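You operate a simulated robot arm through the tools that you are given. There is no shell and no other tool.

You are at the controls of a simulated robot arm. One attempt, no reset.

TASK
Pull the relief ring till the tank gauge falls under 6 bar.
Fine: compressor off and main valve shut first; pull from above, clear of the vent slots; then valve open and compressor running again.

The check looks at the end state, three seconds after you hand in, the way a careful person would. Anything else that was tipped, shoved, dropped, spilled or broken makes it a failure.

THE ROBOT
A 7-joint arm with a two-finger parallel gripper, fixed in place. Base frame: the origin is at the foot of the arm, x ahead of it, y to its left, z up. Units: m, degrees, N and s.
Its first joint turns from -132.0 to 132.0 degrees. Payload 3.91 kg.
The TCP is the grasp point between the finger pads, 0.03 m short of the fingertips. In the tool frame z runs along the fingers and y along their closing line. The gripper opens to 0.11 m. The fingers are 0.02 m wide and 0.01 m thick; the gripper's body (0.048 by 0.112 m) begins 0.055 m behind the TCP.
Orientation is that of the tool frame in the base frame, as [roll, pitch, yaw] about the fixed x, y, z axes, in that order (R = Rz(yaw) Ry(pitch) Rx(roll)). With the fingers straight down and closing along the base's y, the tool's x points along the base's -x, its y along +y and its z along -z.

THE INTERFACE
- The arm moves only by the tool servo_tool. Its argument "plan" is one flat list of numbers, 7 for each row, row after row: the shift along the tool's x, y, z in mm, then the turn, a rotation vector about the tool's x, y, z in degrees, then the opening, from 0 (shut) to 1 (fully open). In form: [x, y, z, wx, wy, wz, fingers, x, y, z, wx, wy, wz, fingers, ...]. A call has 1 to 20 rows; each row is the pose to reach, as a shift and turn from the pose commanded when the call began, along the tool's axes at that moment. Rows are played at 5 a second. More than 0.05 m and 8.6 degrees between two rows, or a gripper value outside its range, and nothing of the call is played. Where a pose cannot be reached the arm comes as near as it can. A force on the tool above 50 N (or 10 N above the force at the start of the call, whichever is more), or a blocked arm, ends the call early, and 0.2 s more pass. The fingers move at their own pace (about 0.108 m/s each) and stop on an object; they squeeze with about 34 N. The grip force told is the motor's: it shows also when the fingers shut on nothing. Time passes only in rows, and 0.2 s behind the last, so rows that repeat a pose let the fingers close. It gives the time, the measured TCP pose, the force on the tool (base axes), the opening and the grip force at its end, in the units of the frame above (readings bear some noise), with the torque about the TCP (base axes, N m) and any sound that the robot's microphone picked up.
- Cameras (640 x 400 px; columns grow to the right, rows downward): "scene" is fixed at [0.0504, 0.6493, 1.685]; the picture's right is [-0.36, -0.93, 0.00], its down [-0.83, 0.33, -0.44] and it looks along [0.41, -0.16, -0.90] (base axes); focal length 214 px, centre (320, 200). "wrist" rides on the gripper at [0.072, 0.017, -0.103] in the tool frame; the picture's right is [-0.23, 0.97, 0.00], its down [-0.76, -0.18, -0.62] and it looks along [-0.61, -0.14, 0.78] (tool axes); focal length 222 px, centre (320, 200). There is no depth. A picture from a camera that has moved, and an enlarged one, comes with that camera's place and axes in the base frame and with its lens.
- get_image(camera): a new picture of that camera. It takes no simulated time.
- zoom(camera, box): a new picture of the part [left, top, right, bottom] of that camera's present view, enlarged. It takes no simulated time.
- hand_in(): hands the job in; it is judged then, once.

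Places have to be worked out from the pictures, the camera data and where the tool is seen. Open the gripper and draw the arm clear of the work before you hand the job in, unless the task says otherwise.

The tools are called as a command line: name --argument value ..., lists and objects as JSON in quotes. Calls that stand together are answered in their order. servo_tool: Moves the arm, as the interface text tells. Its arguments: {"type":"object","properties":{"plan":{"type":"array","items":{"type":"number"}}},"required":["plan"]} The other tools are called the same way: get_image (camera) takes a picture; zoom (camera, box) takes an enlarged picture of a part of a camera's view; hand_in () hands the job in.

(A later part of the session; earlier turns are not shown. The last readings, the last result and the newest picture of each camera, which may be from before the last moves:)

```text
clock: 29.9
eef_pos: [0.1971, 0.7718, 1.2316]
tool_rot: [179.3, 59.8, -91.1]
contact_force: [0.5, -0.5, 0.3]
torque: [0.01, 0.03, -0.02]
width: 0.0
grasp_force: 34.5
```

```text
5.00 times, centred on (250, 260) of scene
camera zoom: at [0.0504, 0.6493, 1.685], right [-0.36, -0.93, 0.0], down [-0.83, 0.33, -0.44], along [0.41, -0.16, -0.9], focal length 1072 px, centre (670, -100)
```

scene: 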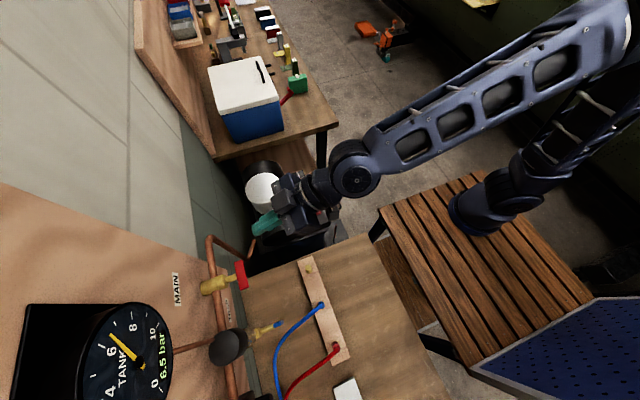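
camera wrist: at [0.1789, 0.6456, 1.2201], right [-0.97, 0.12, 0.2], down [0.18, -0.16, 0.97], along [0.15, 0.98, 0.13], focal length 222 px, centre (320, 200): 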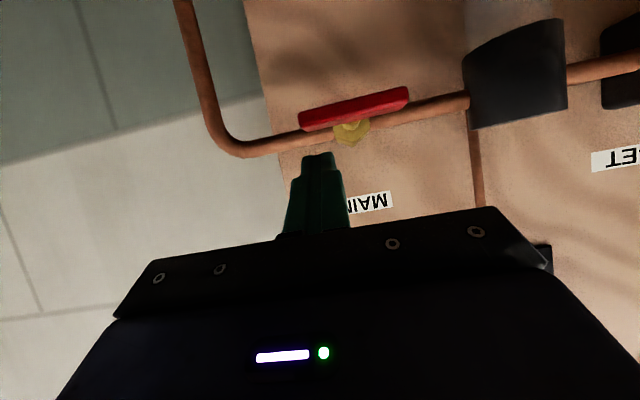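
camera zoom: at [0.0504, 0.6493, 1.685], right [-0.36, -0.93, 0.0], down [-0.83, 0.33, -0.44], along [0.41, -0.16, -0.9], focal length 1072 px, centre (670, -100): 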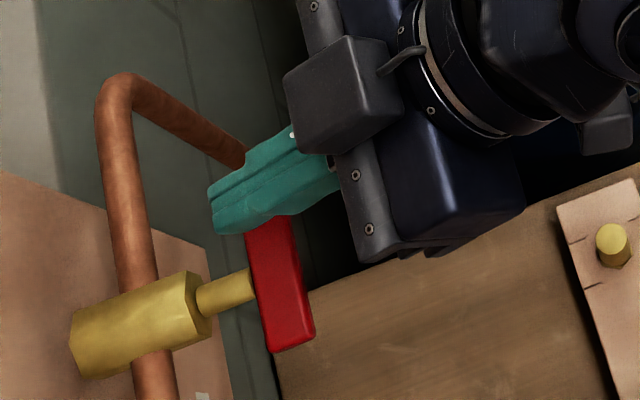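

The tip hovers over the +x end of the bar. I'll press that end down gently (~8 mm past contact) to see whether the valve turns clockwise.

servo_tool --plan '[10.4, -2.8, 6, 0, 0, 0, 0, 16, -2.8, 9.3, 0, 0, 0, 0, 18, -2.8, 10.3, 0, 0, 0, 0, 20, -2.8, 11.5, 0, 0, 0, 0, 22.9, -2.9, 13.3, 0, 0, 0, 0]'

get_image --camera "wrist"

zoom --camera "scene" --box '[190, 220, 310, 300]'

```text
clock: 31.1
eef_pos: [0.2003, 0.7695, 1.2044]
tool_rot: [179.2, 59.9, -91.1]
contact_force: [-0.3, 0.7, 0.3]
torque: [0.04, -0.01, 0.0]
width: 0.0002
grasp_force: 34.1
```

```text
taken
camera wrist: at [0.1823, 0.645, 1.1932], right [-0.97, 0.12, 0.2], down [0.18, -0.16, 0.97], along [0.15, 0.98, 0.13], focal length 222 px, centre (320, 200)
```

wrist: 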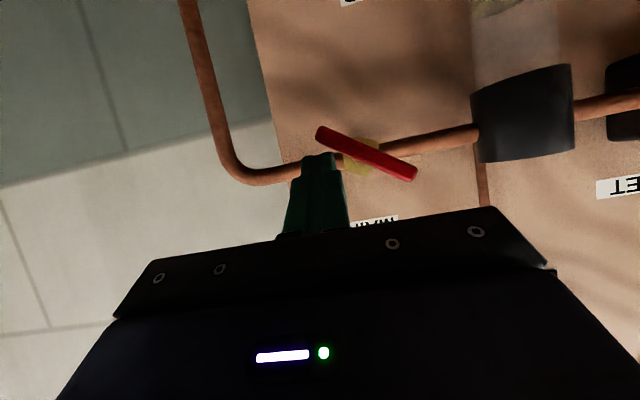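

```text
5.00 times, centred on (250, 260) of scene
camera zoom: at [0.0504, 0.6493, 1.685], right [-0.36, -0.93, 0.0], down [-0.83, 0.33, -0.44], along [0.41, -0.16, -0.9], focal length 1072 px, centre (670, -100)
```

zoom: 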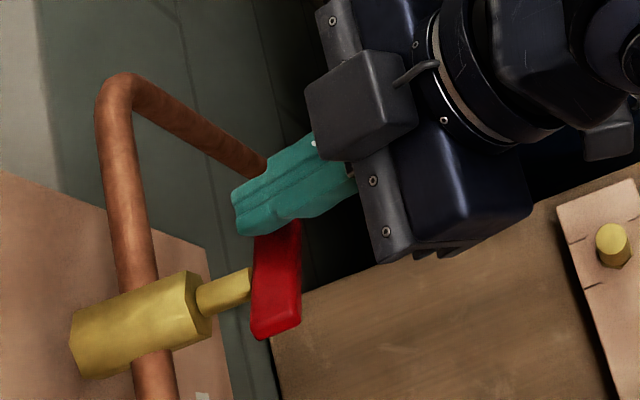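

The bar turned clockwise easily (about 40° so far). I'll continue along the arc toward the vertical (shut) position.

servo_tool --plan '[3.5, 1.2, 2, 0, 0, 0, 0, 6.5, 3, 3.7, 0, 0, 0, 0, 9.2, 5.6, 5.2, 0, 0, 0, 0, 11.4, 8.6, 6.4, 0, 0, 0, 0, 13.1, 12.1, 7.4, 0, 0, 0, 0, 14.5, 15.9, 8.1, 0, 0, 0, 0]'

get_image --camera "wrist"

zoom --camera "scene" --box '[190, 220, 310, 300]'

```text
clock: 32.5
eef_pos: [0.1853, 0.7697, 1.189]
tool_rot: [179.2, 60.0, -91.2]
contact_force: [2.0, -1.0, -0.3]
torque: [-0.06, -0.04, -0.02]
width: 0.0001
grasp_force: 33.5
```

```text
taken
camera wrist: at [0.1673, 0.644, 1.1784], right [-0.97, 0.12, 0.2], down [0.18, -0.16, 0.97], along [0.15, 0.98, 0.13], focal length 222 px, centre (320, 200)
```

wrist: 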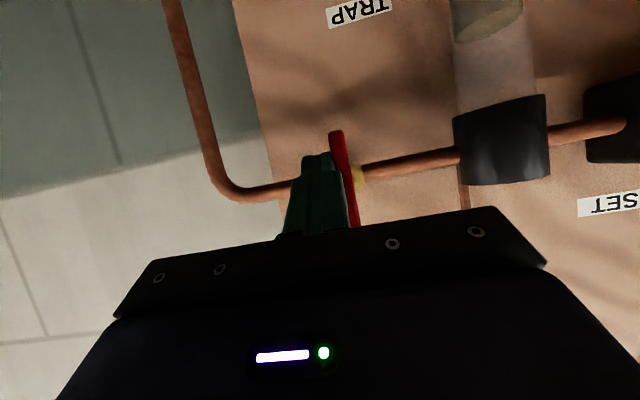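

```text
5.00 times, centred on (250, 260) of scene
camera zoom: at [0.0504, 0.6493, 1.685], right [-0.36, -0.93, 0.0], down [-0.83, 0.33, -0.44], along [0.41, -0.16, -0.9], focal length 1072 px, centre (670, -100)
```

zoom: 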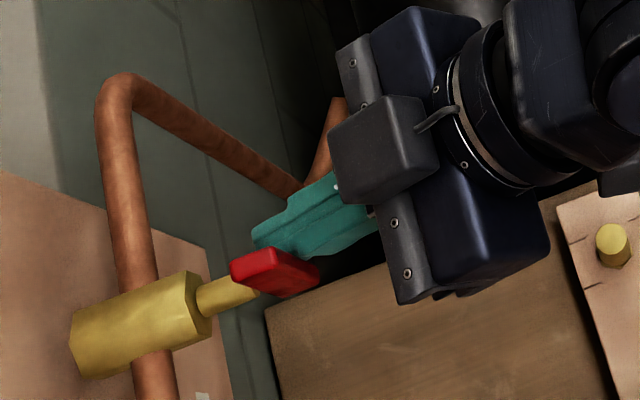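

The bar is within a couple of degrees of vertical. I'll nudge a few millimetres more toward -x to seat it on its stop, watching force.

servo_tool --plan '[0.9, 1.5, 0.5, 0, 0, 0, 0, 1.8, 3, 1, 0, 0, 0, 0, 1.8, 4.5, 1, 0, 0, 0, 0]'

zoom --camera "wrist" --box '[270, 100, 430, 220]'

```text
clock: 33.3
eef_pos: [0.1834, 0.7691, 1.19]
tool_rot: [179.3, 60.1, -91.4]
contact_force: [39.1, -3.7, 22.4]
torque: [0.22, -0.03, -0.32]
width: 0.0001
grasp_force: 33.8
```

```text
3.33 times, centred on (350, 160) of wrist
camera zoom: at [0.1662, 0.6444, 1.1773], right [-0.97, 0.13, 0.2], down [0.18, -0.16, 0.97], along [0.16, 0.98, 0.14], focal length 740 px, centre (220, 333)
```

zoom: 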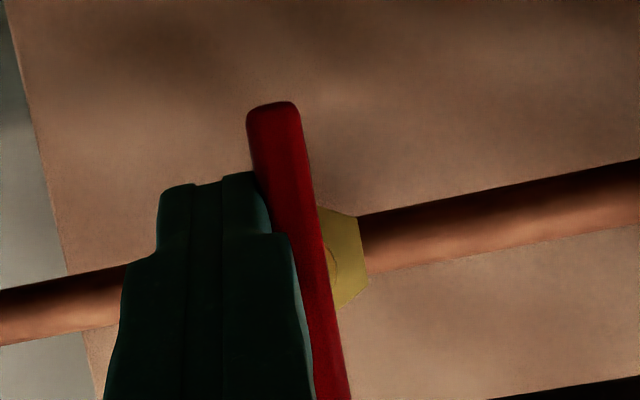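

Force rose to ~39 N with the bar square to the pipe: it's on its stop, valve shut. I'll back off sideways (+x) and then out along the tool axis, then check.

servo_tool --plan '[0, -8, 0, 0, 0, 0, 0, 0, -18, 0, 0, 0, 0, 0, 0, -25, -20, 0, 0, 0, 0, 0, -30, -50, 0, 0, 0, 0, 0, -35, -80, 0, 0, 0, 0, 0, -35, -80, 0, 0, 0, 0]'

get_image --camera "wrist"

zoom --camera "scene" --box '[190, 220, 310, 300]'

zoom --camera "scene" --box '[0, 280, 200, 400]'

```text
clock: 34.7
eef_pos: [0.2142, 0.6986, 1.228]
tool_rot: [179.3, 59.9, -91.2]
contact_force: [0.1, 0.5, 0.2]
torque: [-0.01, 0.0, -0.03]
width: 0.0
grasp_force: 34.4
```

```text
taken
camera wrist: at [0.1968, 0.5738, 1.2157], right [-0.97, 0.12, 0.2], down [0.18, -0.16, 0.97], along [0.15, 0.98, 0.13], focal length 222 px, centre (320, 200)
```

wrist: 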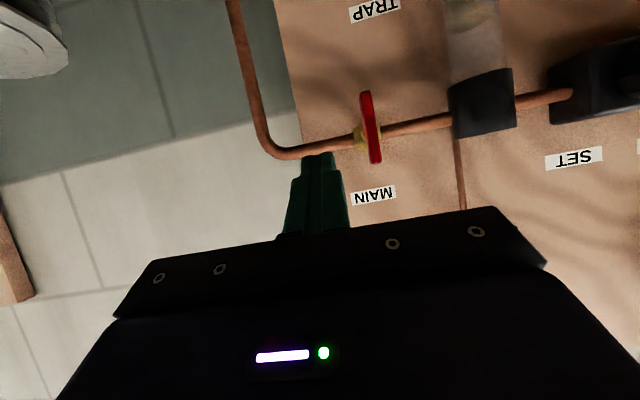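

```text
5.00 times, centred on (250, 260) of scene
camera zoom: at [0.0504, 0.6493, 1.685], right [-0.36, -0.93, 0.0], down [-0.83, 0.33, -0.44], along [0.41, -0.16, -0.9], focal length 1072 px, centre (670, -100)
```

zoom: 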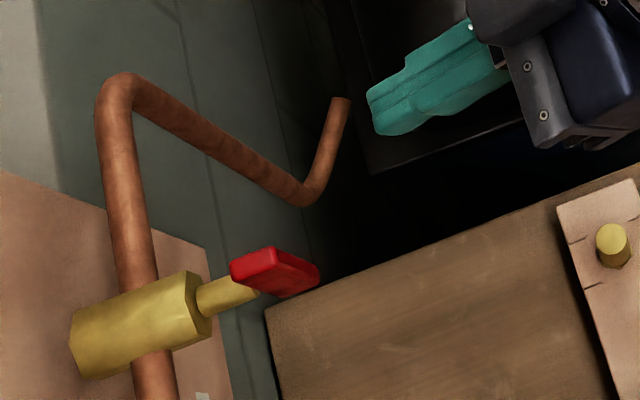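

```text
3.20 times, centred on (100, 340) of scene
camera zoom: at [0.0504, 0.6493, 1.685], right [-0.36, -0.93, 0.0], down [-0.83, 0.33, -0.44], along [0.41, -0.16, -0.9], focal length 686 px, centre (1024, -248)
```

zoom: 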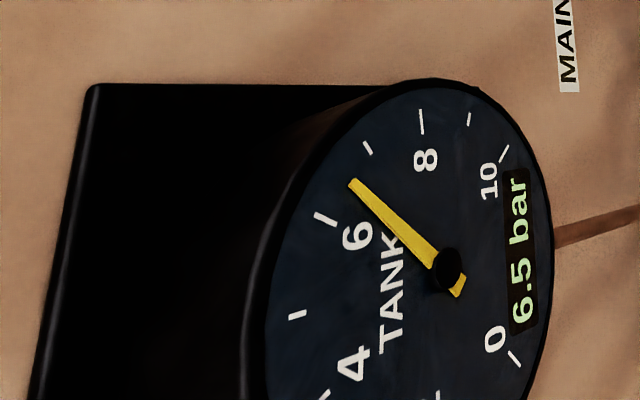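

The handle stands across the pipe (shut), switch is OFF, gauge still 6.5 bar. Next: the relief ring at (0.55, 0.554, 0.908), its plane in x–z. I'll withdraw from the panel and fold the tool back to pointing down at about (0.40, 0.50, 1.30).

servo_tool --plan '[4, -23, -26, 0, 7.5, 0, 0, 9, -47, -52, 0, 15, 0, 0, 13, -70, -78, 0, 22.5, 0, 0, 17, -94, -103, 0, 30, 0, 0, 22, -117, -129, 0, 37.5, 0, 0, 26, -141, -155, 0, 45, 0, 0, 30, -164, -181, 0, 52.5, 0, 0, 35, -188, -207, 0, 60, 0, 0, 35, -188, -207, 0, 60, 0, 0.33]'

get_image --camera "scene"

```text
clock: 36.7
eef_pos: [0.4009, 0.502, 1.2995]
tool_rot: [179.6, -0.2, -90.5]
contact_force: [0.2, -0.1, 0.2]
torque: [0.0, 0.0, -0.01]
width: 0.0367
grasp_force: 0.0
```

```text
taken
```

scene: 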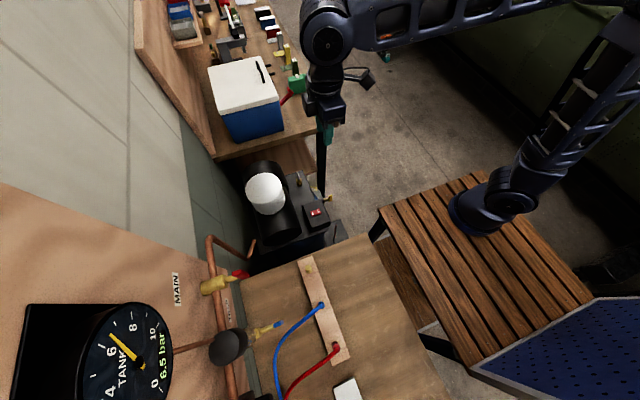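

Arm is in its good posture. I'll now yaw back +90° and move over the ring to about (0.55, 0.545, 1.10), fingers part-open.

servo_tool --plan '[-3, -12, 10, 0, 0, 7.5, 0.33, -7, -25, 25, 0, 0, 15, 0.33, -11, -37, 42, 0, 0, 22.5, 0.33, -14, -50, 60, 0, 0, 30, 0.33, -18, -62, 77, 0, 0, 37.5, 0.33, -21, -75, 95, 0, 0, 45, 0.33, -25, -87, 112, 0, 0, 52.5, 0.33, -29, -99, 130, 0, 0, 60, 0.33, -32, -112, 147, 0, 0, 67.5, 0.33, -36, -124, 165, 0, 0, 75, 0.33, -39, -137, 182, 0, 0, 82.5, 0.33, -43, -149, 200, 0, 0, 90, 0.33, -43, -149, 200, 0, 0, 90, 0.33]'

get_image --camera "wrist"

get_image --camera "scene"

```text
clock: 39.5
eef_pos: [0.5506, 0.5443, 1.0989]
tool_rot: [-179.9, -0.5, 179.5]
contact_force: [0.3, 0.5, -0.4]
torque: [0.04, 0.01, -0.03]
width: 0.0361
grasp_force: 0.1
```

```text
taken
camera wrist: at [0.4797, 0.5617, 1.2016], right [0.24, 0.97, 0.0], down [0.76, -0.18, 0.62], along [0.6, -0.15, -0.79], focal length 222 px, centre (320, 200)
```

wrist: 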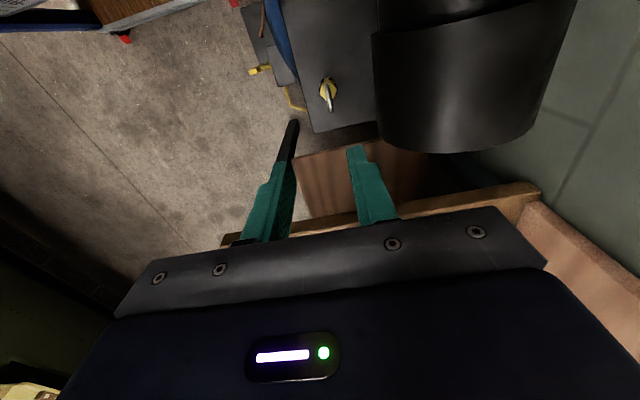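

```text
taken
```

scene: 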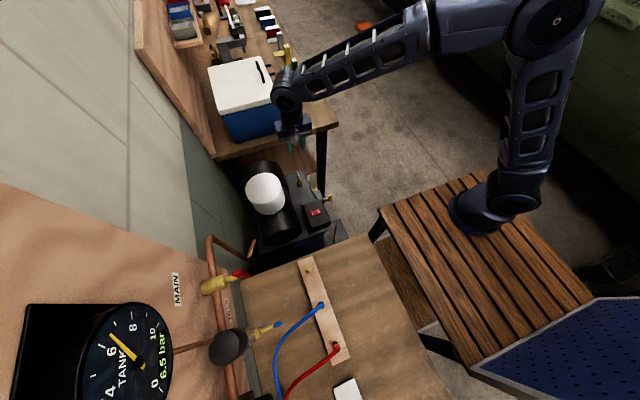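

Over the ring now. I'll zoom the wrist view to refine the ring position and the distance to the black cylinder.

zoom --camera "wrist" --box '[280, 50, 400, 150]'

zoom --camera "scene" --box '[270, 120, 350, 200]'

```text
4.00 times, centred on (340, 100) of wrist
camera zoom: at [0.4797, 0.5617, 1.2016], right [0.24, 0.97, 0.0], down [0.76, -0.18, 0.62], along [0.6, -0.15, -0.79], focal length 888 px, centre (240, 600)
```

zoom: 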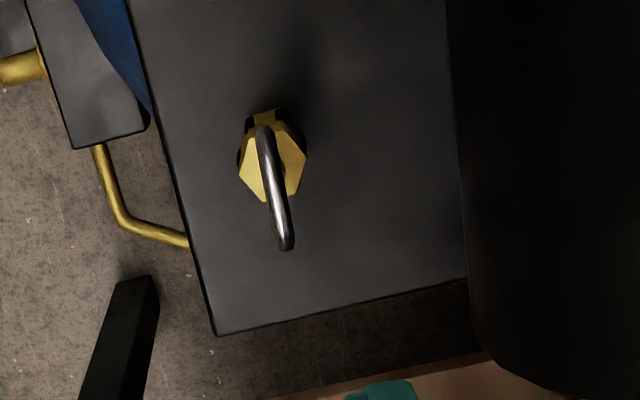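

```text
5.00 times, centred on (310, 160) of scene
camera zoom: at [0.0504, 0.6493, 1.685], right [-0.36, -0.93, 0.0], down [-0.83, 0.33, -0.44], along [0.41, -0.16, -0.9], focal length 1072 px, centre (370, 400)
```

zoom: 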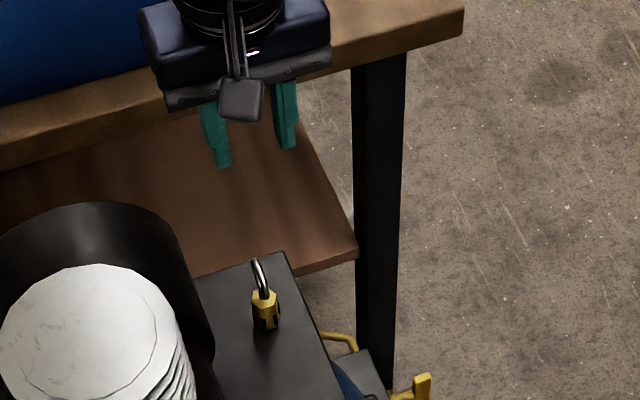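

Ring centre refined to (0.549, 0.555, 0.908), top ≈0.926, and hex body top ≈0.881; the cylinder's side is at y≈0.61. I'll tilt the tool 12° so the gripper body leans away from the cylinder, and come down to about 30 mm above the ring.

servo_tool --plan '[0, 2, 28, -3, -0.1, -0.1, 0.33, 0, 4, 56, -6, -0.2, -0.2, 0.33, 1, 6, 85, -9, -0.4, -0.4, 0.33, 1, 7.2, 113, -12, -0.5, -0.5, 0.33, 1, 7.2, 113, -12, -0.5, -0.5, 0.33]'

get_image --camera "wrist"

zoom --camera "scene" --box '[260, 130, 340, 200]'

```text
clock: 40.7
eef_pos: [0.5491, 0.55, 0.9842]
tool_rot: [168.0, 0.2, -180.0]
contact_force: [-1.2, -0.1, -0.1]
torque: [0.01, -0.01, 0.0]
width: 0.0362
grasp_force: 0.1
```

```text
taken
camera wrist: at [0.4775, 0.5449, 1.0882], right [0.23, 0.95, 0.2], down [0.76, -0.3, 0.58], along [0.61, 0.02, -0.79], focal length 222 px, centre (320, 200)
```

wrist: 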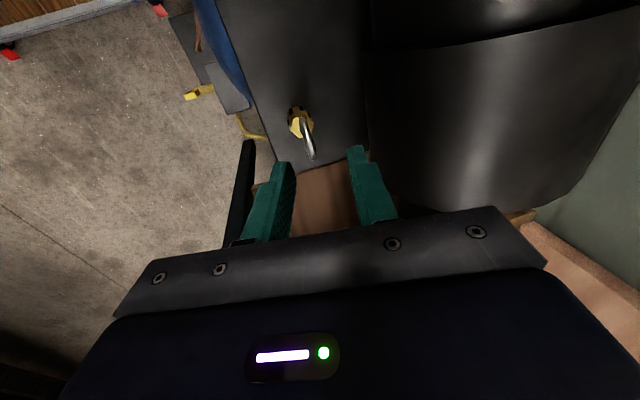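

```text
5.71 times, centred on (300, 165) of scene
camera zoom: at [0.0504, 0.6493, 1.685], right [-0.36, -0.93, 0.0], down [-0.83, 0.33, -0.44], along [0.41, -0.16, -0.9], focal length 1226 px, centre (434, 400)
```

zoom: 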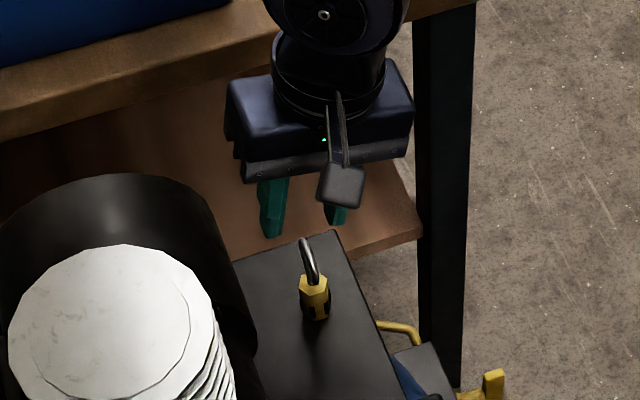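

Pose is good with clearance to the cylinder. I'll zoom to confirm the ring lies midway between the fingers.

zoom --camera "wrist" --box '[240, 80, 400, 220]'

```text
2.86 times, centred on (320, 150) of wrist
camera zoom: at [0.4775, 0.5449, 1.0882], right [0.23, 0.95, 0.2], down [0.76, -0.3, 0.58], along [0.61, 0.02, -0.79], focal length 635 px, centre (320, 343)
```

zoom: 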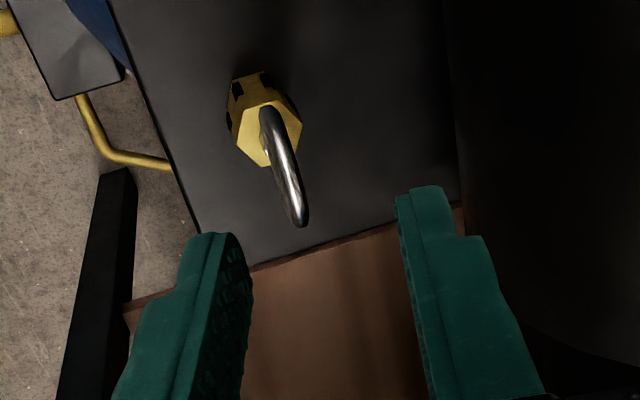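

Ring centre confirmed at (0.5487, 0.555, 0.908), centred between the fingers. I'll lower so the tips straddle only the upper ring (tips ≈0.90, well above the slots) and then close.

servo_tool --plan '[0, -2.5, 13, 0, 0, 0, 0.33, 0, -5, 26, 0, 0, 0, 0.33, 0, -7.5, 40, 0, 0, 0, 0.33, 0, -9.7, 52.6, 0, 0, 0, 0.33, 0, -9.7, 52.6, 0, 0, 0, 0.33]'

zoom --camera "wrist" --box '[240, 60, 400, 220]'

zoom --camera "scene" --box '[260, 140, 340, 200]'

```text
clock: 41.9
eef_pos: [0.5484, 0.5511, 0.9307]
tool_rot: [168.2, 0.3, 179.9]
contact_force: [0.0, 0.4, 0.2]
torque: [-0.01, 0.0, 0.0]
width: 0.0364
grasp_force: 0.1
```

```text
2.50 times, centred on (320, 140) of wrist
camera zoom: at [0.4761, 0.5466, 1.0344], right [0.23, 0.95, 0.2], down [0.76, -0.3, 0.58], along [0.61, 0.02, -0.79], focal length 555 px, centre (320, 350)
```

zoom: 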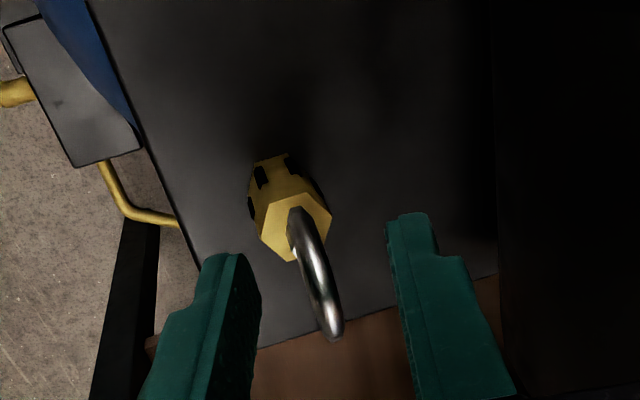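

```text
6.67 times, centred on (300, 170) of scene
camera zoom: at [0.0504, 0.6493, 1.685], right [-0.36, -0.93, 0.0], down [-0.83, 0.33, -0.44], along [0.41, -0.16, -0.9], focal length 1430 px, centre (453, 400)
```

zoom: 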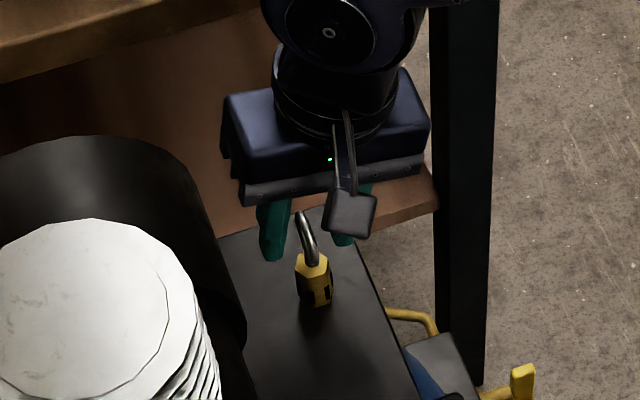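

The ring is midway between the pads. I'll close the fingers on it and hold.

servo_tool --plan '[0, 0, 0, 0, 0, 0, 0.15, 0, 0, 0, 0, 0, 0, 0, 0, 0, 0, 0, 0, 0, 0, 0, 0, 0, 0, 0, 0, 0]'

zoom --camera "wrist" --box '[240, 60, 400, 220]'

zoom --camera "scene" --box '[0, 280, 200, 400]'

```text
clock: 42.9
eef_pos: [0.5468, 0.5511, 0.9304]
tool_rot: [168.1, 0.2, 179.9]
contact_force: [0.0, -2.2, -0.2]
torque: [-1.05, 0.01, 0.02]
width: 0.0104
grasp_force: 44.5
```

```text
2.50 times, centred on (320, 140) of wrist
camera zoom: at [0.4761, 0.5464, 1.0344], right [0.23, 0.95, 0.2], down [0.76, -0.3, 0.58], along [0.61, 0.02, -0.79], focal length 555 px, centre (320, 350)
```

zoom: 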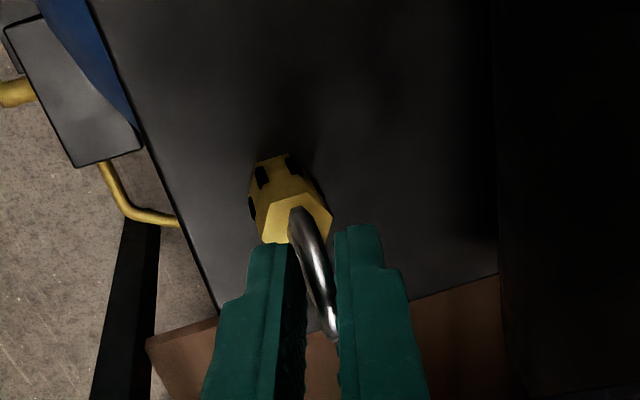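

```text
3.20 times, centred on (100, 340) of scene
camera zoom: at [0.0504, 0.6493, 1.685], right [-0.36, -0.93, 0.0], down [-0.83, 0.33, -0.44], along [0.41, -0.16, -0.9], focal length 686 px, centre (1024, -248)
```

zoom: 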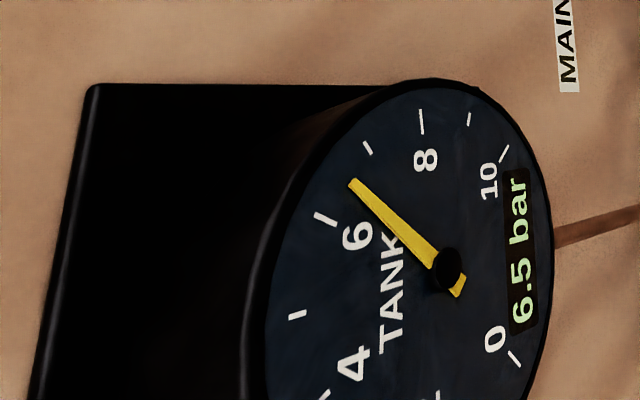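

Fingers shut on the ring but the 12° tilt against its upright plane puts a 1 N·m couple on it. The cylinder (centre z≈0.92, top≈1.0) leaves ample room for a vertical tool, so I'll open, straighten the tool, and regrip squarely.

servo_tool --plan '[0, 0, 0, 0, 0, 0, 0.33, 0, 0, 0, 0, 0, 0, 0.33, 0, 0.5, 0, 3, 0, 0, 0.33, -0.5, 1.5, 0, 6, 0, 0, 0.33, -1, 2.7, 0.2, 9, 0, 0, 0.33, -1.5, 3.9, 0.3, 12, 0, 0, 0.33, -1.5, 3.9, 0.3, 12, 0, 0, 0.33]'

zoom --camera "wrist" --box '[240, 60, 400, 220]'

zoom --camera "scene" --box '[260, 140, 340, 200]'

```text
clock: 44.5
eef_pos: [0.5486, 0.5563, 0.9315]
tool_rot: [-179.7, 0.2, -179.9]
contact_force: [0.5, 1.0, 0.3]
torque: [0.02, -0.01, -0.01]
width: 0.0364
grasp_force: 0.1
```

```text
2.50 times, centred on (320, 140) of wrist
camera zoom: at [0.4768, 0.574, 1.0342], right [0.23, 0.97, 0.0], down [0.76, -0.18, 0.63], along [0.61, -0.14, -0.78], focal length 555 px, centre (320, 350)
```

zoom: 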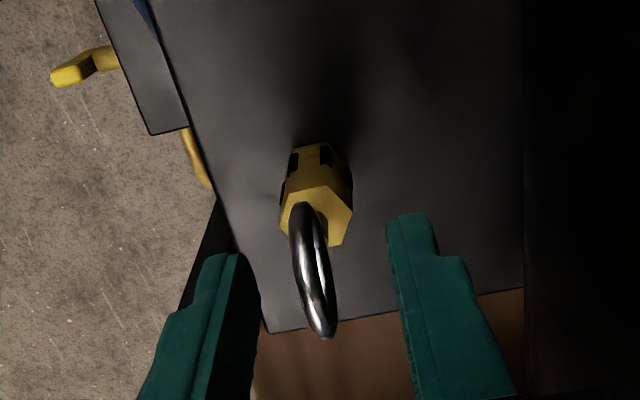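

```text
6.67 times, centred on (300, 170) of scene
camera zoom: at [0.0504, 0.6493, 1.685], right [-0.36, -0.93, 0.0], down [-0.83, 0.33, -0.44], along [0.41, -0.16, -0.9], focal length 1430 px, centre (453, 400)
```

zoom: 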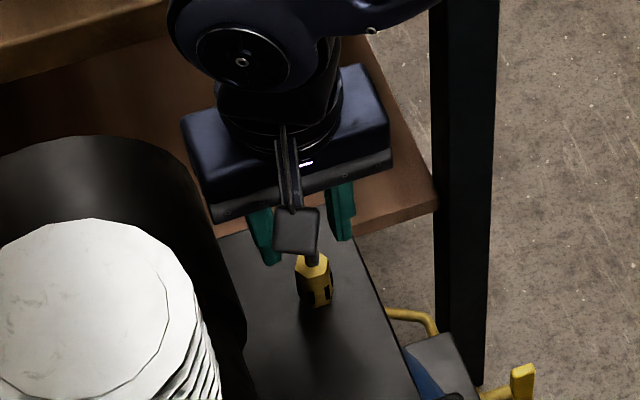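

Tool is vertical with clear space beside the drum. Closing on the ring now.

servo_tool --plan '[0, 0, 0, 0, 0, 0, 0.15, 0, 0, 0, 0, 0, 0, 0, 0, 0, 0, 0, 0, 0, 0, 0, 0, 0, 0, 0, 0, 0]'

zoom --camera "wrist" --box '[240, 60, 400, 220]'

```text
clock: 45.5
eef_pos: [0.5489, 0.5542, 0.9322]
tool_rot: [-179.8, 0.1, 179.8]
contact_force: [-6.1, -29.2, 1.7]
torque: [-0.37, 0.2, 0.01]
width: 0.006
grasp_force: 44.9
```

```text
2.50 times, centred on (320, 140) of wrist
camera zoom: at [0.477, 0.5725, 1.0341], right [0.23, 0.97, 0.0], down [0.76, -0.18, 0.63], along [0.61, -0.14, -0.78], focal length 555 px, centre (320, 350)
```

zoom: 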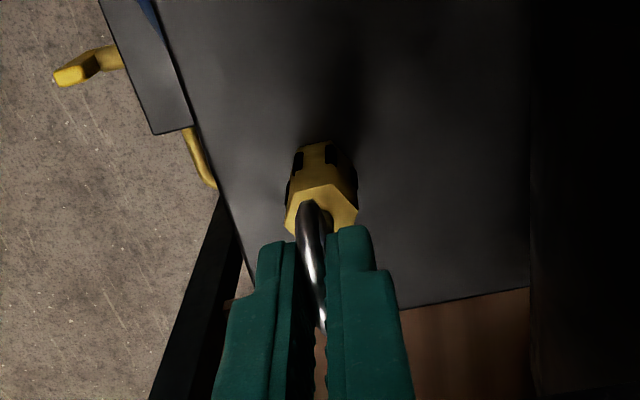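

The ring is held squarely (6 mm wide), with a sideways load of ~29 N from a 2 mm offset in y. I'll shift -2 mm in y to relieve that before pulling.

servo_tool --plan '[0, -1, 0, 0, 0, 0, 0, 0.4, -2, 0, 0, 0, 0, 0, 0.4, -2, 0, 0, 0, 0, 0]'

```text
clock: 46.3
eef_pos: [0.5489, 0.5536, 0.9317]
tool_rot: [180.0, 0.1, 180.0]
contact_force: [9.2, -9.1, -0.7]
torque: [-0.19, -0.31, 0.05]
width: 0.0057
grasp_force: 45.5
```

Side load is small now. I'll pull straight up slowly, a few millimetres, watching force and listening for venting.

servo_tool --plan '[-0.2, -0.6, -1.5, 0, 0, 0, 0, -0.2, -0.6, -3, 0, 0, 0, 0, -0.2, -0.6, -4.5, 0, 0, 0, 0, -0.2, -0.6, -6, 0, 0, 0, 0]'

zoom --camera "wrist" --box '[240, 60, 400, 220]'

zoom --camera "scene" --box '[0, 280, 200, 400]'

```text
clock: 47.3
eef_pos: [0.549, 0.5542, 0.938]
tool_rot: [180.0, 0.3, -180.0]
contact_force: [10.0, 19.8, -3.3]
torque: [0.34, -0.3, 0.03]
width: 0.0057
grasp_force: 44.6
```

```text
2.50 times, centred on (320, 140) of wrist
camera zoom: at [0.4768, 0.5718, 1.041], right [0.23, 0.97, 0.0], down [0.76, -0.18, 0.63], along [0.61, -0.14, -0.78], focal length 555 px, centre (320, 350)
```

zoom: 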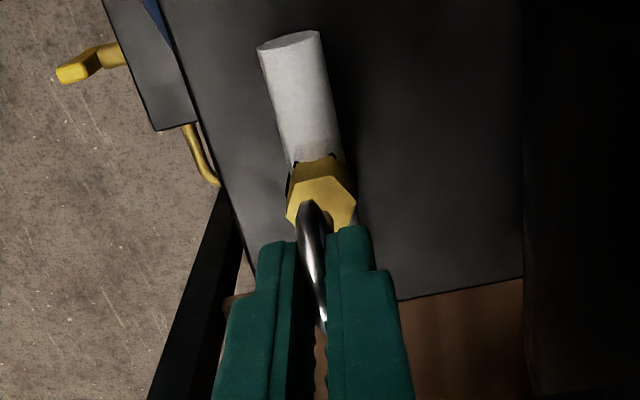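

```text
3.20 times, centred on (100, 340) of scene
camera zoom: at [0.0504, 0.6493, 1.685], right [-0.36, -0.93, 0.0], down [-0.83, 0.33, -0.44], along [0.41, -0.16, -0.9], focal length 686 px, centre (1024, -248)
```

zoom: 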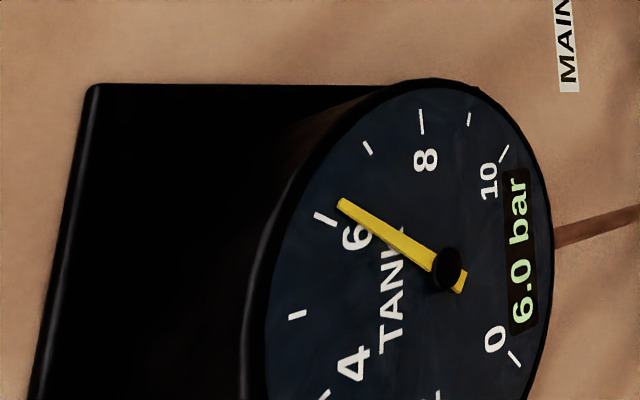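

The valve is venting (white jet) and the gauge already reads 6.0 bar, falling quickly. I'll lower the ring back over the next few rows, then let go.

servo_tool --plan '[0, -0.8, 1, 0, 0, 0, 0, 0, -0.8, 3.5, 0, 0, 0, 0, 0, -0.8, 6, 0, 0, 0, 0]'

zoom --camera "scene" --box '[0, 280, 200, 400]'

zoom --camera "wrist" --box '[240, 60, 400, 220]'

```text
clock: 48.1
eef_pos: [0.5496, 0.5545, 0.9317]
tool_rot: [-179.9, 0.3, -180.0]
contact_force: [19.1, 43.5, 0.7]
torque: [0.78, -0.56, 0.0]
width: 0.0058
grasp_force: 45.4
```

```text
3.20 times, centred on (100, 340) of scene
camera zoom: at [0.0504, 0.6493, 1.685], right [-0.36, -0.93, 0.0], down [-0.83, 0.33, -0.44], along [0.41, -0.16, -0.9], focal length 686 px, centre (1024, -248)
```

zoom: 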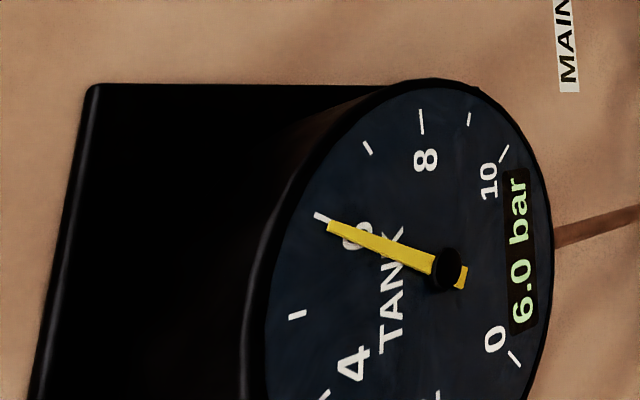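

```text
2.50 times, centred on (320, 140) of wrist
camera zoom: at [0.4766, 0.5717, 1.0344], right [0.23, 0.97, 0.0], down [0.76, -0.18, 0.63], along [0.61, -0.14, -0.78], focal length 555 px, centre (320, 350)
```

zoom: 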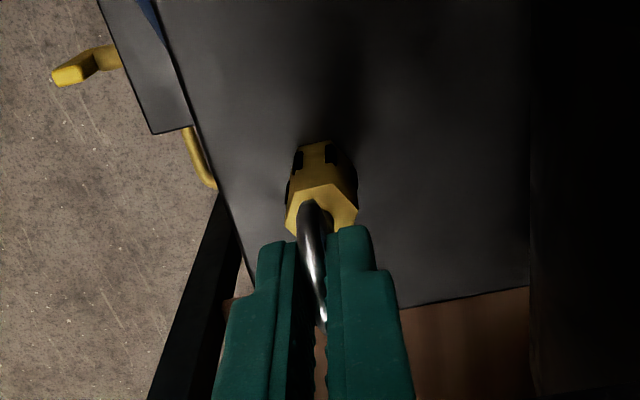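

Needle sits right around 6 with the digits at 6.0, so it needs a bit more; the side load also grew to 43 N because I shifted the wrong way. I'll relieve that first (+1.4 mm y, +0.6 mm x) and then do one more short pull.

servo_tool --plan '[-0.4, 0.8, 0, 0, 0, 0, 0, -0.7, 1.5, 0, 0, 0, 0, 0, -0.7, 1.5, 0, 0, 0, 0, 0]'

zoom --camera "scene" --box '[0, 280, 200, 400]'

```text
clock: 48.9
eef_pos: [0.5477, 0.554, 0.9319]
tool_rot: [-179.9, 0.1, 179.9]
contact_force: [15.7, 41.3, 1.0]
torque: [0.9, -0.32, -0.01]
width: 0.0058
grasp_force: 44.7
```

```text
3.20 times, centred on (100, 340) of scene
camera zoom: at [0.0504, 0.6493, 1.685], right [-0.36, -0.93, 0.0], down [-0.83, 0.33, -0.44], along [0.41, -0.16, -0.9], focal length 686 px, centre (1024, -248)
```

zoom: 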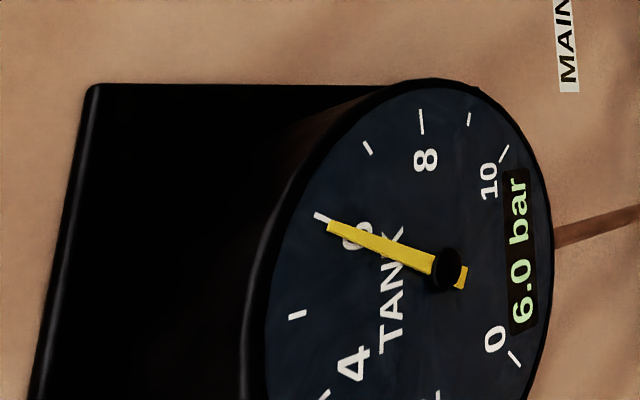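

The side load lingers because the commanded point is still ~1 mm off the ring. I'll shift another +1.2 mm in y, give one short pull (about half a second open), lower and then open the fingers to release.

servo_tool --plan '[-0.5, 1.2, -1, 0, 0, 0, 0, -0.7, 1.4, -4, 0, 0, 0, 0, -0.7, 1.4, -6, 0, 0, 0, 0, -0.7, 1.4, -3, 0, 0, 0, 0, -0.7, 1.4, 0, 0, 0, 0, 0]'

zoom --camera "scene" --box '[0, 280, 200, 400]'

zoom --camera "wrist" --box '[240, 60, 400, 220]'

```text
clock: 50.1
eef_pos: [0.5485, 0.5552, 0.9326]
tool_rot: [-179.8, 0.1, 179.9]
contact_force: [-17.9, -10.9, -0.7]
torque: [-0.02, 1.12, 0.0]
width: 0.006
grasp_force: 45.3
```

```text
3.20 times, centred on (100, 340) of scene
camera zoom: at [0.0504, 0.6493, 1.685], right [-0.36, -0.93, 0.0], down [-0.83, 0.33, -0.44], along [0.41, -0.16, -0.9], focal length 686 px, centre (1024, -248)
```

zoom: 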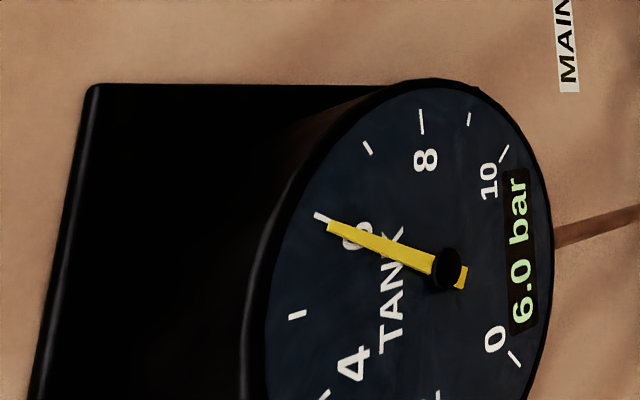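

```text
2.50 times, centred on (320, 140) of wrist
camera zoom: at [0.4769, 0.5725, 1.0346], right [0.23, 0.97, 0.0], down [0.76, -0.18, 0.63], along [0.61, -0.15, -0.78], focal length 555 px, centre (320, 350)
```

zoom: 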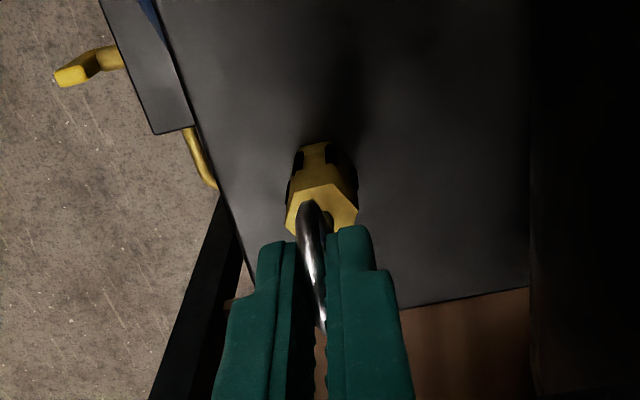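

Gauge unchanged at ~6.0: that short pull didn't lift far enough to open it. Side loads are small now, so I'll pull to 7 mm for about a row and lower again.

servo_tool --plan '[0.3, -0.3, -3, 0, 0, 0, 0, 0.3, -0.3, -5.5, 0, 0, 0, 0, 0.3, -0.3, -7, 0, 0, 0, 0, 0.3, -0.3, -5, 0, 0, 0, 0, 0.3, -0.3, -1, 0, 0, 0, 0]'

zoom --camera "scene" --box '[0, 280, 200, 400]'

zoom --camera "wrist" --box '[240, 60, 400, 220]'

```text
clock: 51.3
eef_pos: [0.5485, 0.5553, 0.9335]
tool_rot: [-179.9, 0.2, 179.9]
contact_force: [-15.8, -7.3, -2.0]
torque: [-0.06, 0.13, 0.04]
width: 0.0059
grasp_force: 45.1
```

```text
3.20 times, centred on (100, 340) of scene
camera zoom: at [0.0504, 0.6493, 1.685], right [-0.36, -0.93, 0.0], down [-0.83, 0.33, -0.44], along [0.41, -0.16, -0.9], focal length 686 px, centre (1024, -248)
```

zoom: 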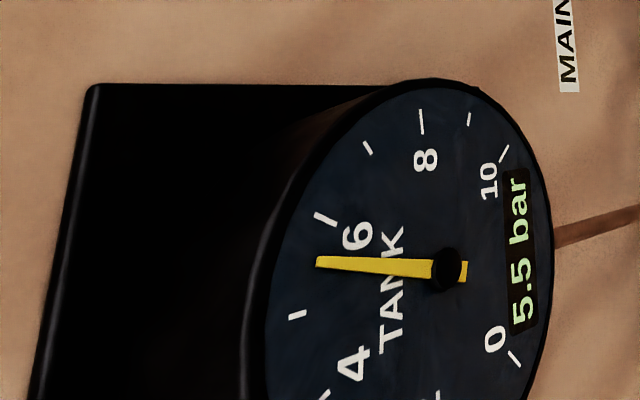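

```text
2.50 times, centred on (320, 140) of wrist
camera zoom: at [0.4768, 0.5721, 1.0358], right [0.23, 0.97, 0.0], down [0.76, -0.18, 0.63], along [0.61, -0.14, -0.78], focal length 555 px, centre (320, 350)
```

zoom: 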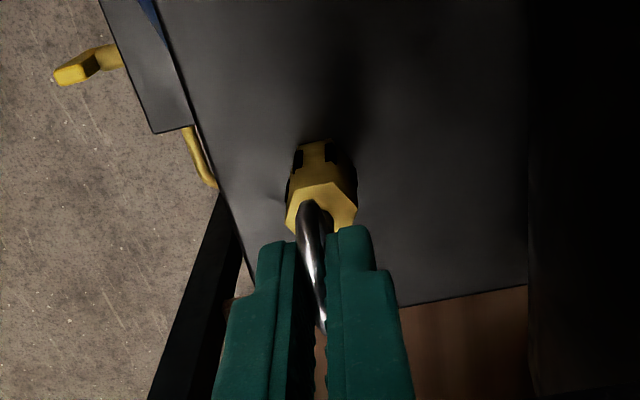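

The gauge reads 5.5 bar and the jet has stopped. I'll lower the last millimetre, open the fingers, and rise straight off the ring.

servo_tool --plan '[0, 0, 1, 0, 0, 0, 0, 0, 0, 1, 0, 0, 0, 0.33, 0, 0, 1, 0, 0, 0, 0.33, 0, 0, 0, 0, 0, 0, 0.33, 0, 0, -20, 0, 0, 0, 0.33, 0, 0, -50, 0, 0, 0, 0.33, 0, 0, -90, 0, 0, 0, 0.33, 0, 0, -130, 0, 0, 0, 0.33, 0, 0, -170, 0, 0, 0, 0.33, 0, 0, -170, 0, 0, 0, 0.33]'

get_image --camera "wrist"

zoom --camera "scene" --box '[0, 280, 200, 400]'

zoom --camera "scene" --box '[260, 140, 340, 200]'

```text
clock: 53.5
eef_pos: [0.5469, 0.5564, 1.1043]
tool_rot: [-179.9, 0.1, 179.9]
contact_force: [-0.7, -0.2, 0.4]
torque: [-0.02, 0.01, 0.0]
width: 0.0364
grasp_force: 0.0
```

```text
taken
camera wrist: at [0.4752, 0.573, 1.2071], right [0.23, 0.97, 0.0], down [0.76, -0.18, 0.63], along [0.61, -0.14, -0.78], focal length 222 px, centre (320, 200)
```

wrist: 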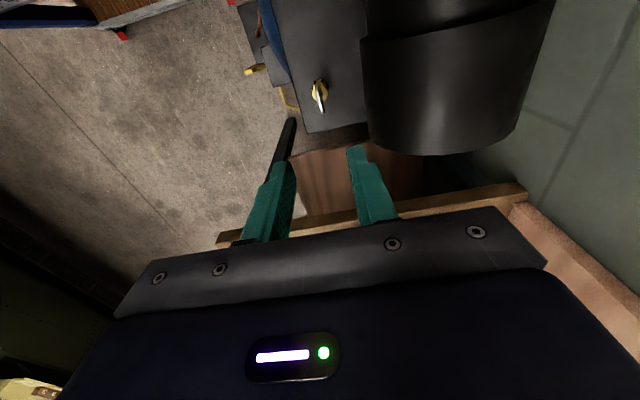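

```text
3.20 times, centred on (100, 340) of scene
camera zoom: at [0.0504, 0.6493, 1.685], right [-0.36, -0.93, 0.0], down [-0.83, 0.33, -0.44], along [0.41, -0.16, -0.9], focal length 686 px, centre (1024, -248)
```

zoom: 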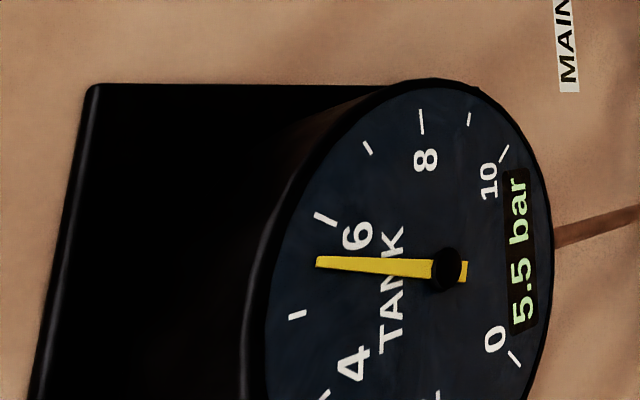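

```text
6.67 times, centred on (300, 170) of scene
camera zoom: at [0.0504, 0.6493, 1.685], right [-0.36, -0.93, 0.0], down [-0.83, 0.33, -0.44], along [0.41, -0.16, -0.9], focal length 1430 px, centre (453, 400)
```

zoom: 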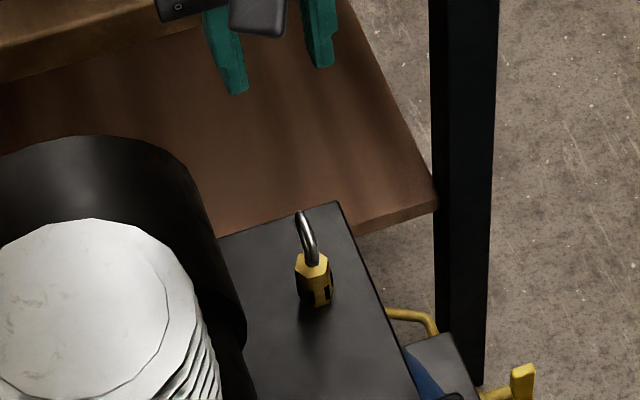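

Pressure holds at 5.5 bar and the ring is seated. Now to reopen the main valve: I'll go up and back to (0.40, 0.50, 1.30), yawing -90°, shutting the fingers.

servo_tool --plan '[8, -3, -20, 0, 0, -7.5, 0.33, 20, -8, -40, 0, 0, -15, 0.33, 33, -12, -58, 0, 0, -22.5, 0.2, 47, -17, -75, 0, 0, -30, 0, 60, -22, -92, 0, 0, -37.5, 0, 74, -27, -108, 0, 0, -45, 0, 87, -32, -125, 0, 0, -52.5, 0, 100, -37, -140, 0, 0, -60, 0, 112, -42, -155, 0, 0, -67.5, 0, 124, -47, -170, 0, 0, -75, 0, 136, -51, -183, 0, 0, -82.5, 0, 147, -55, -195, 0, 0, -90, 0, 147, -55, -195, 0, 0, -90, 0]'

get_image --camera "scene"

```text
clock: 56.3
eef_pos: [0.4005, 0.5021, 1.2975]
tool_rot: [-179.7, -0.1, -90.0]
contact_force: [-0.5, -0.3, -0.6]
torque: [0.03, -0.03, 0.0]
width: 0.0
grasp_force: 33.6
```

```text
taken
```

scene: 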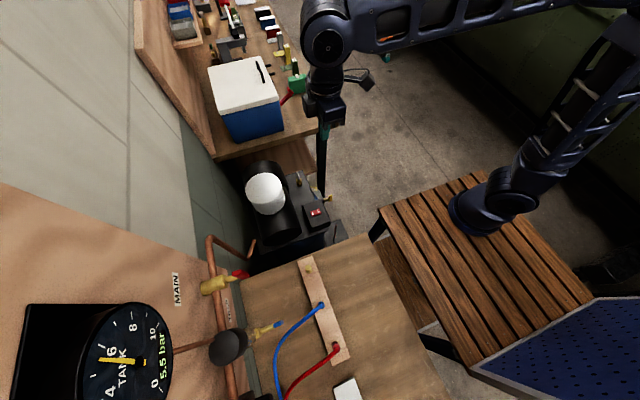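

Same posture as before. I'll repeat the approach to the valve standoff with the 60° tilt.

servo_tool --plan '[-20, 30, -5, 0, 0, 0, 0, -40, 60, -10, 0, 0, 0, 0, -60, 90, -15, 0, 0, 0, 0, -80, 120, -20, 0, 0, 0, 0, -100, 150, -22, 0, 0, 0, 0, -117, 178, -24, 0, 0, 0, 0, -127, 178, -20, 0, -7.5, 0, 0, -137, 178, -14, 0, -15, 0, 0, -147, 178, -8, 0, -22.5, 0, 0, -157, 178, -2, 0, -30, 0, 0, -167, 178, 4, 0, -37.5, 0, 0, -177, 178, 10, 0, -45, 0, 0, -187, 178, 16, 0, -52.5, 0, 0, -198, 178.5, 22, 0, -60, 0, 0, -198, 178.5, 22, 0, -60, 0, 0]'

get_image --camera "wrist"

get_image --camera "scene"

```text
clock: 59.5
eef_pos: [0.2226, 0.6985, 1.2733]
tool_rot: [-179.7, 59.9, -89.6]
contact_force: [-0.3, -0.1, 0.0]
torque: [0.0, -0.02, 0.02]
width: 0.0
grasp_force: 34.2
```

```text
taken
camera wrist: at [0.2058, 0.5721, 1.262], right [-0.97, 0.11, 0.19], down [0.17, -0.16, 0.97], along [0.14, 0.98, 0.13], focal length 222 px, centre (320, 200)
```

wrist: 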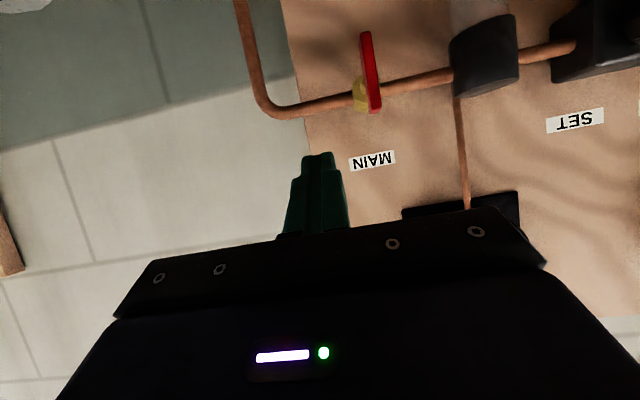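

```text
taken
```

scene: 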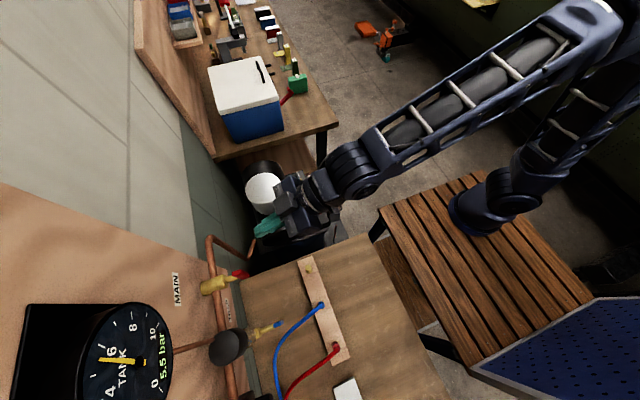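

The bar stands vertical at x≈0.170. I'll bring the shut fingertips to its +x side, level with its upper half, at about (0.200, 0.769, 1.233).

servo_tool --plan '[0, 6, 20, 0, 0, 0, 0, 0, 12, 41, 0, 0, 0, 0, -0.5, 18, 62, 0, 0, 0, 0, -0.7, 22.7, 81.6, 0, 0, 0, 0, -0.7, 22.7, 81.6, 0, 0, 0, 0]'

get_image --camera "wrist"

zoom --camera "scene" --box '[190, 220, 310, 300]'

```text
clock: 60.7
eef_pos: [0.199, 0.773, 1.2338]
tool_rot: [-179.7, 59.9, -89.9]
contact_force: [0.6, 0.4, 0.9]
torque: [0.01, -0.01, -0.01]
width: 0.0001
grasp_force: 33.5
```

```text
taken
camera wrist: at [0.1829, 0.6463, 1.2215], right [-0.97, 0.12, 0.19], down [0.17, -0.16, 0.97], along [0.14, 0.98, 0.13], focal length 222 px, centre (320, 200)
```

wrist: 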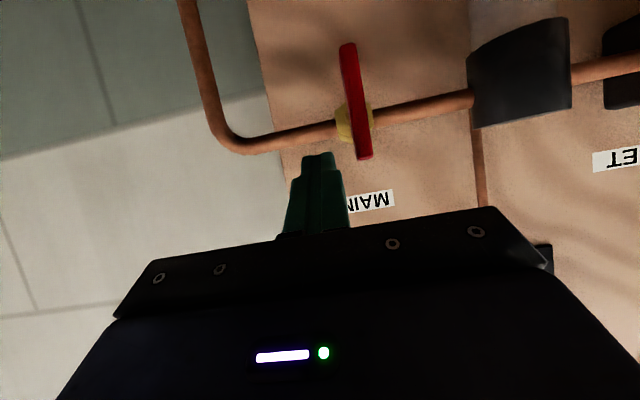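

```text
5.00 times, centred on (250, 260) of scene
camera zoom: at [0.0504, 0.6493, 1.685], right [-0.36, -0.93, 0.0], down [-0.83, 0.33, -0.44], along [0.41, -0.16, -0.9], focal length 1072 px, centre (670, -100)
```

zoom: 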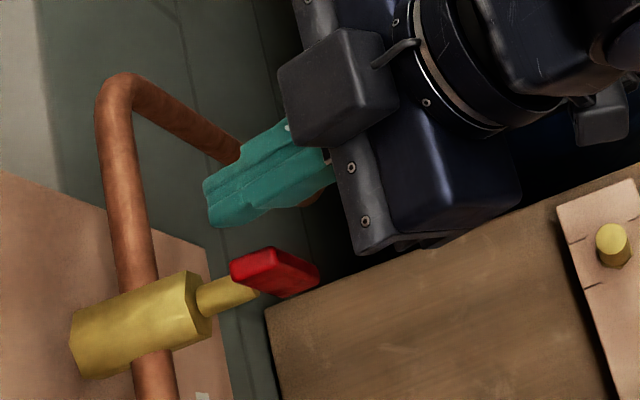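

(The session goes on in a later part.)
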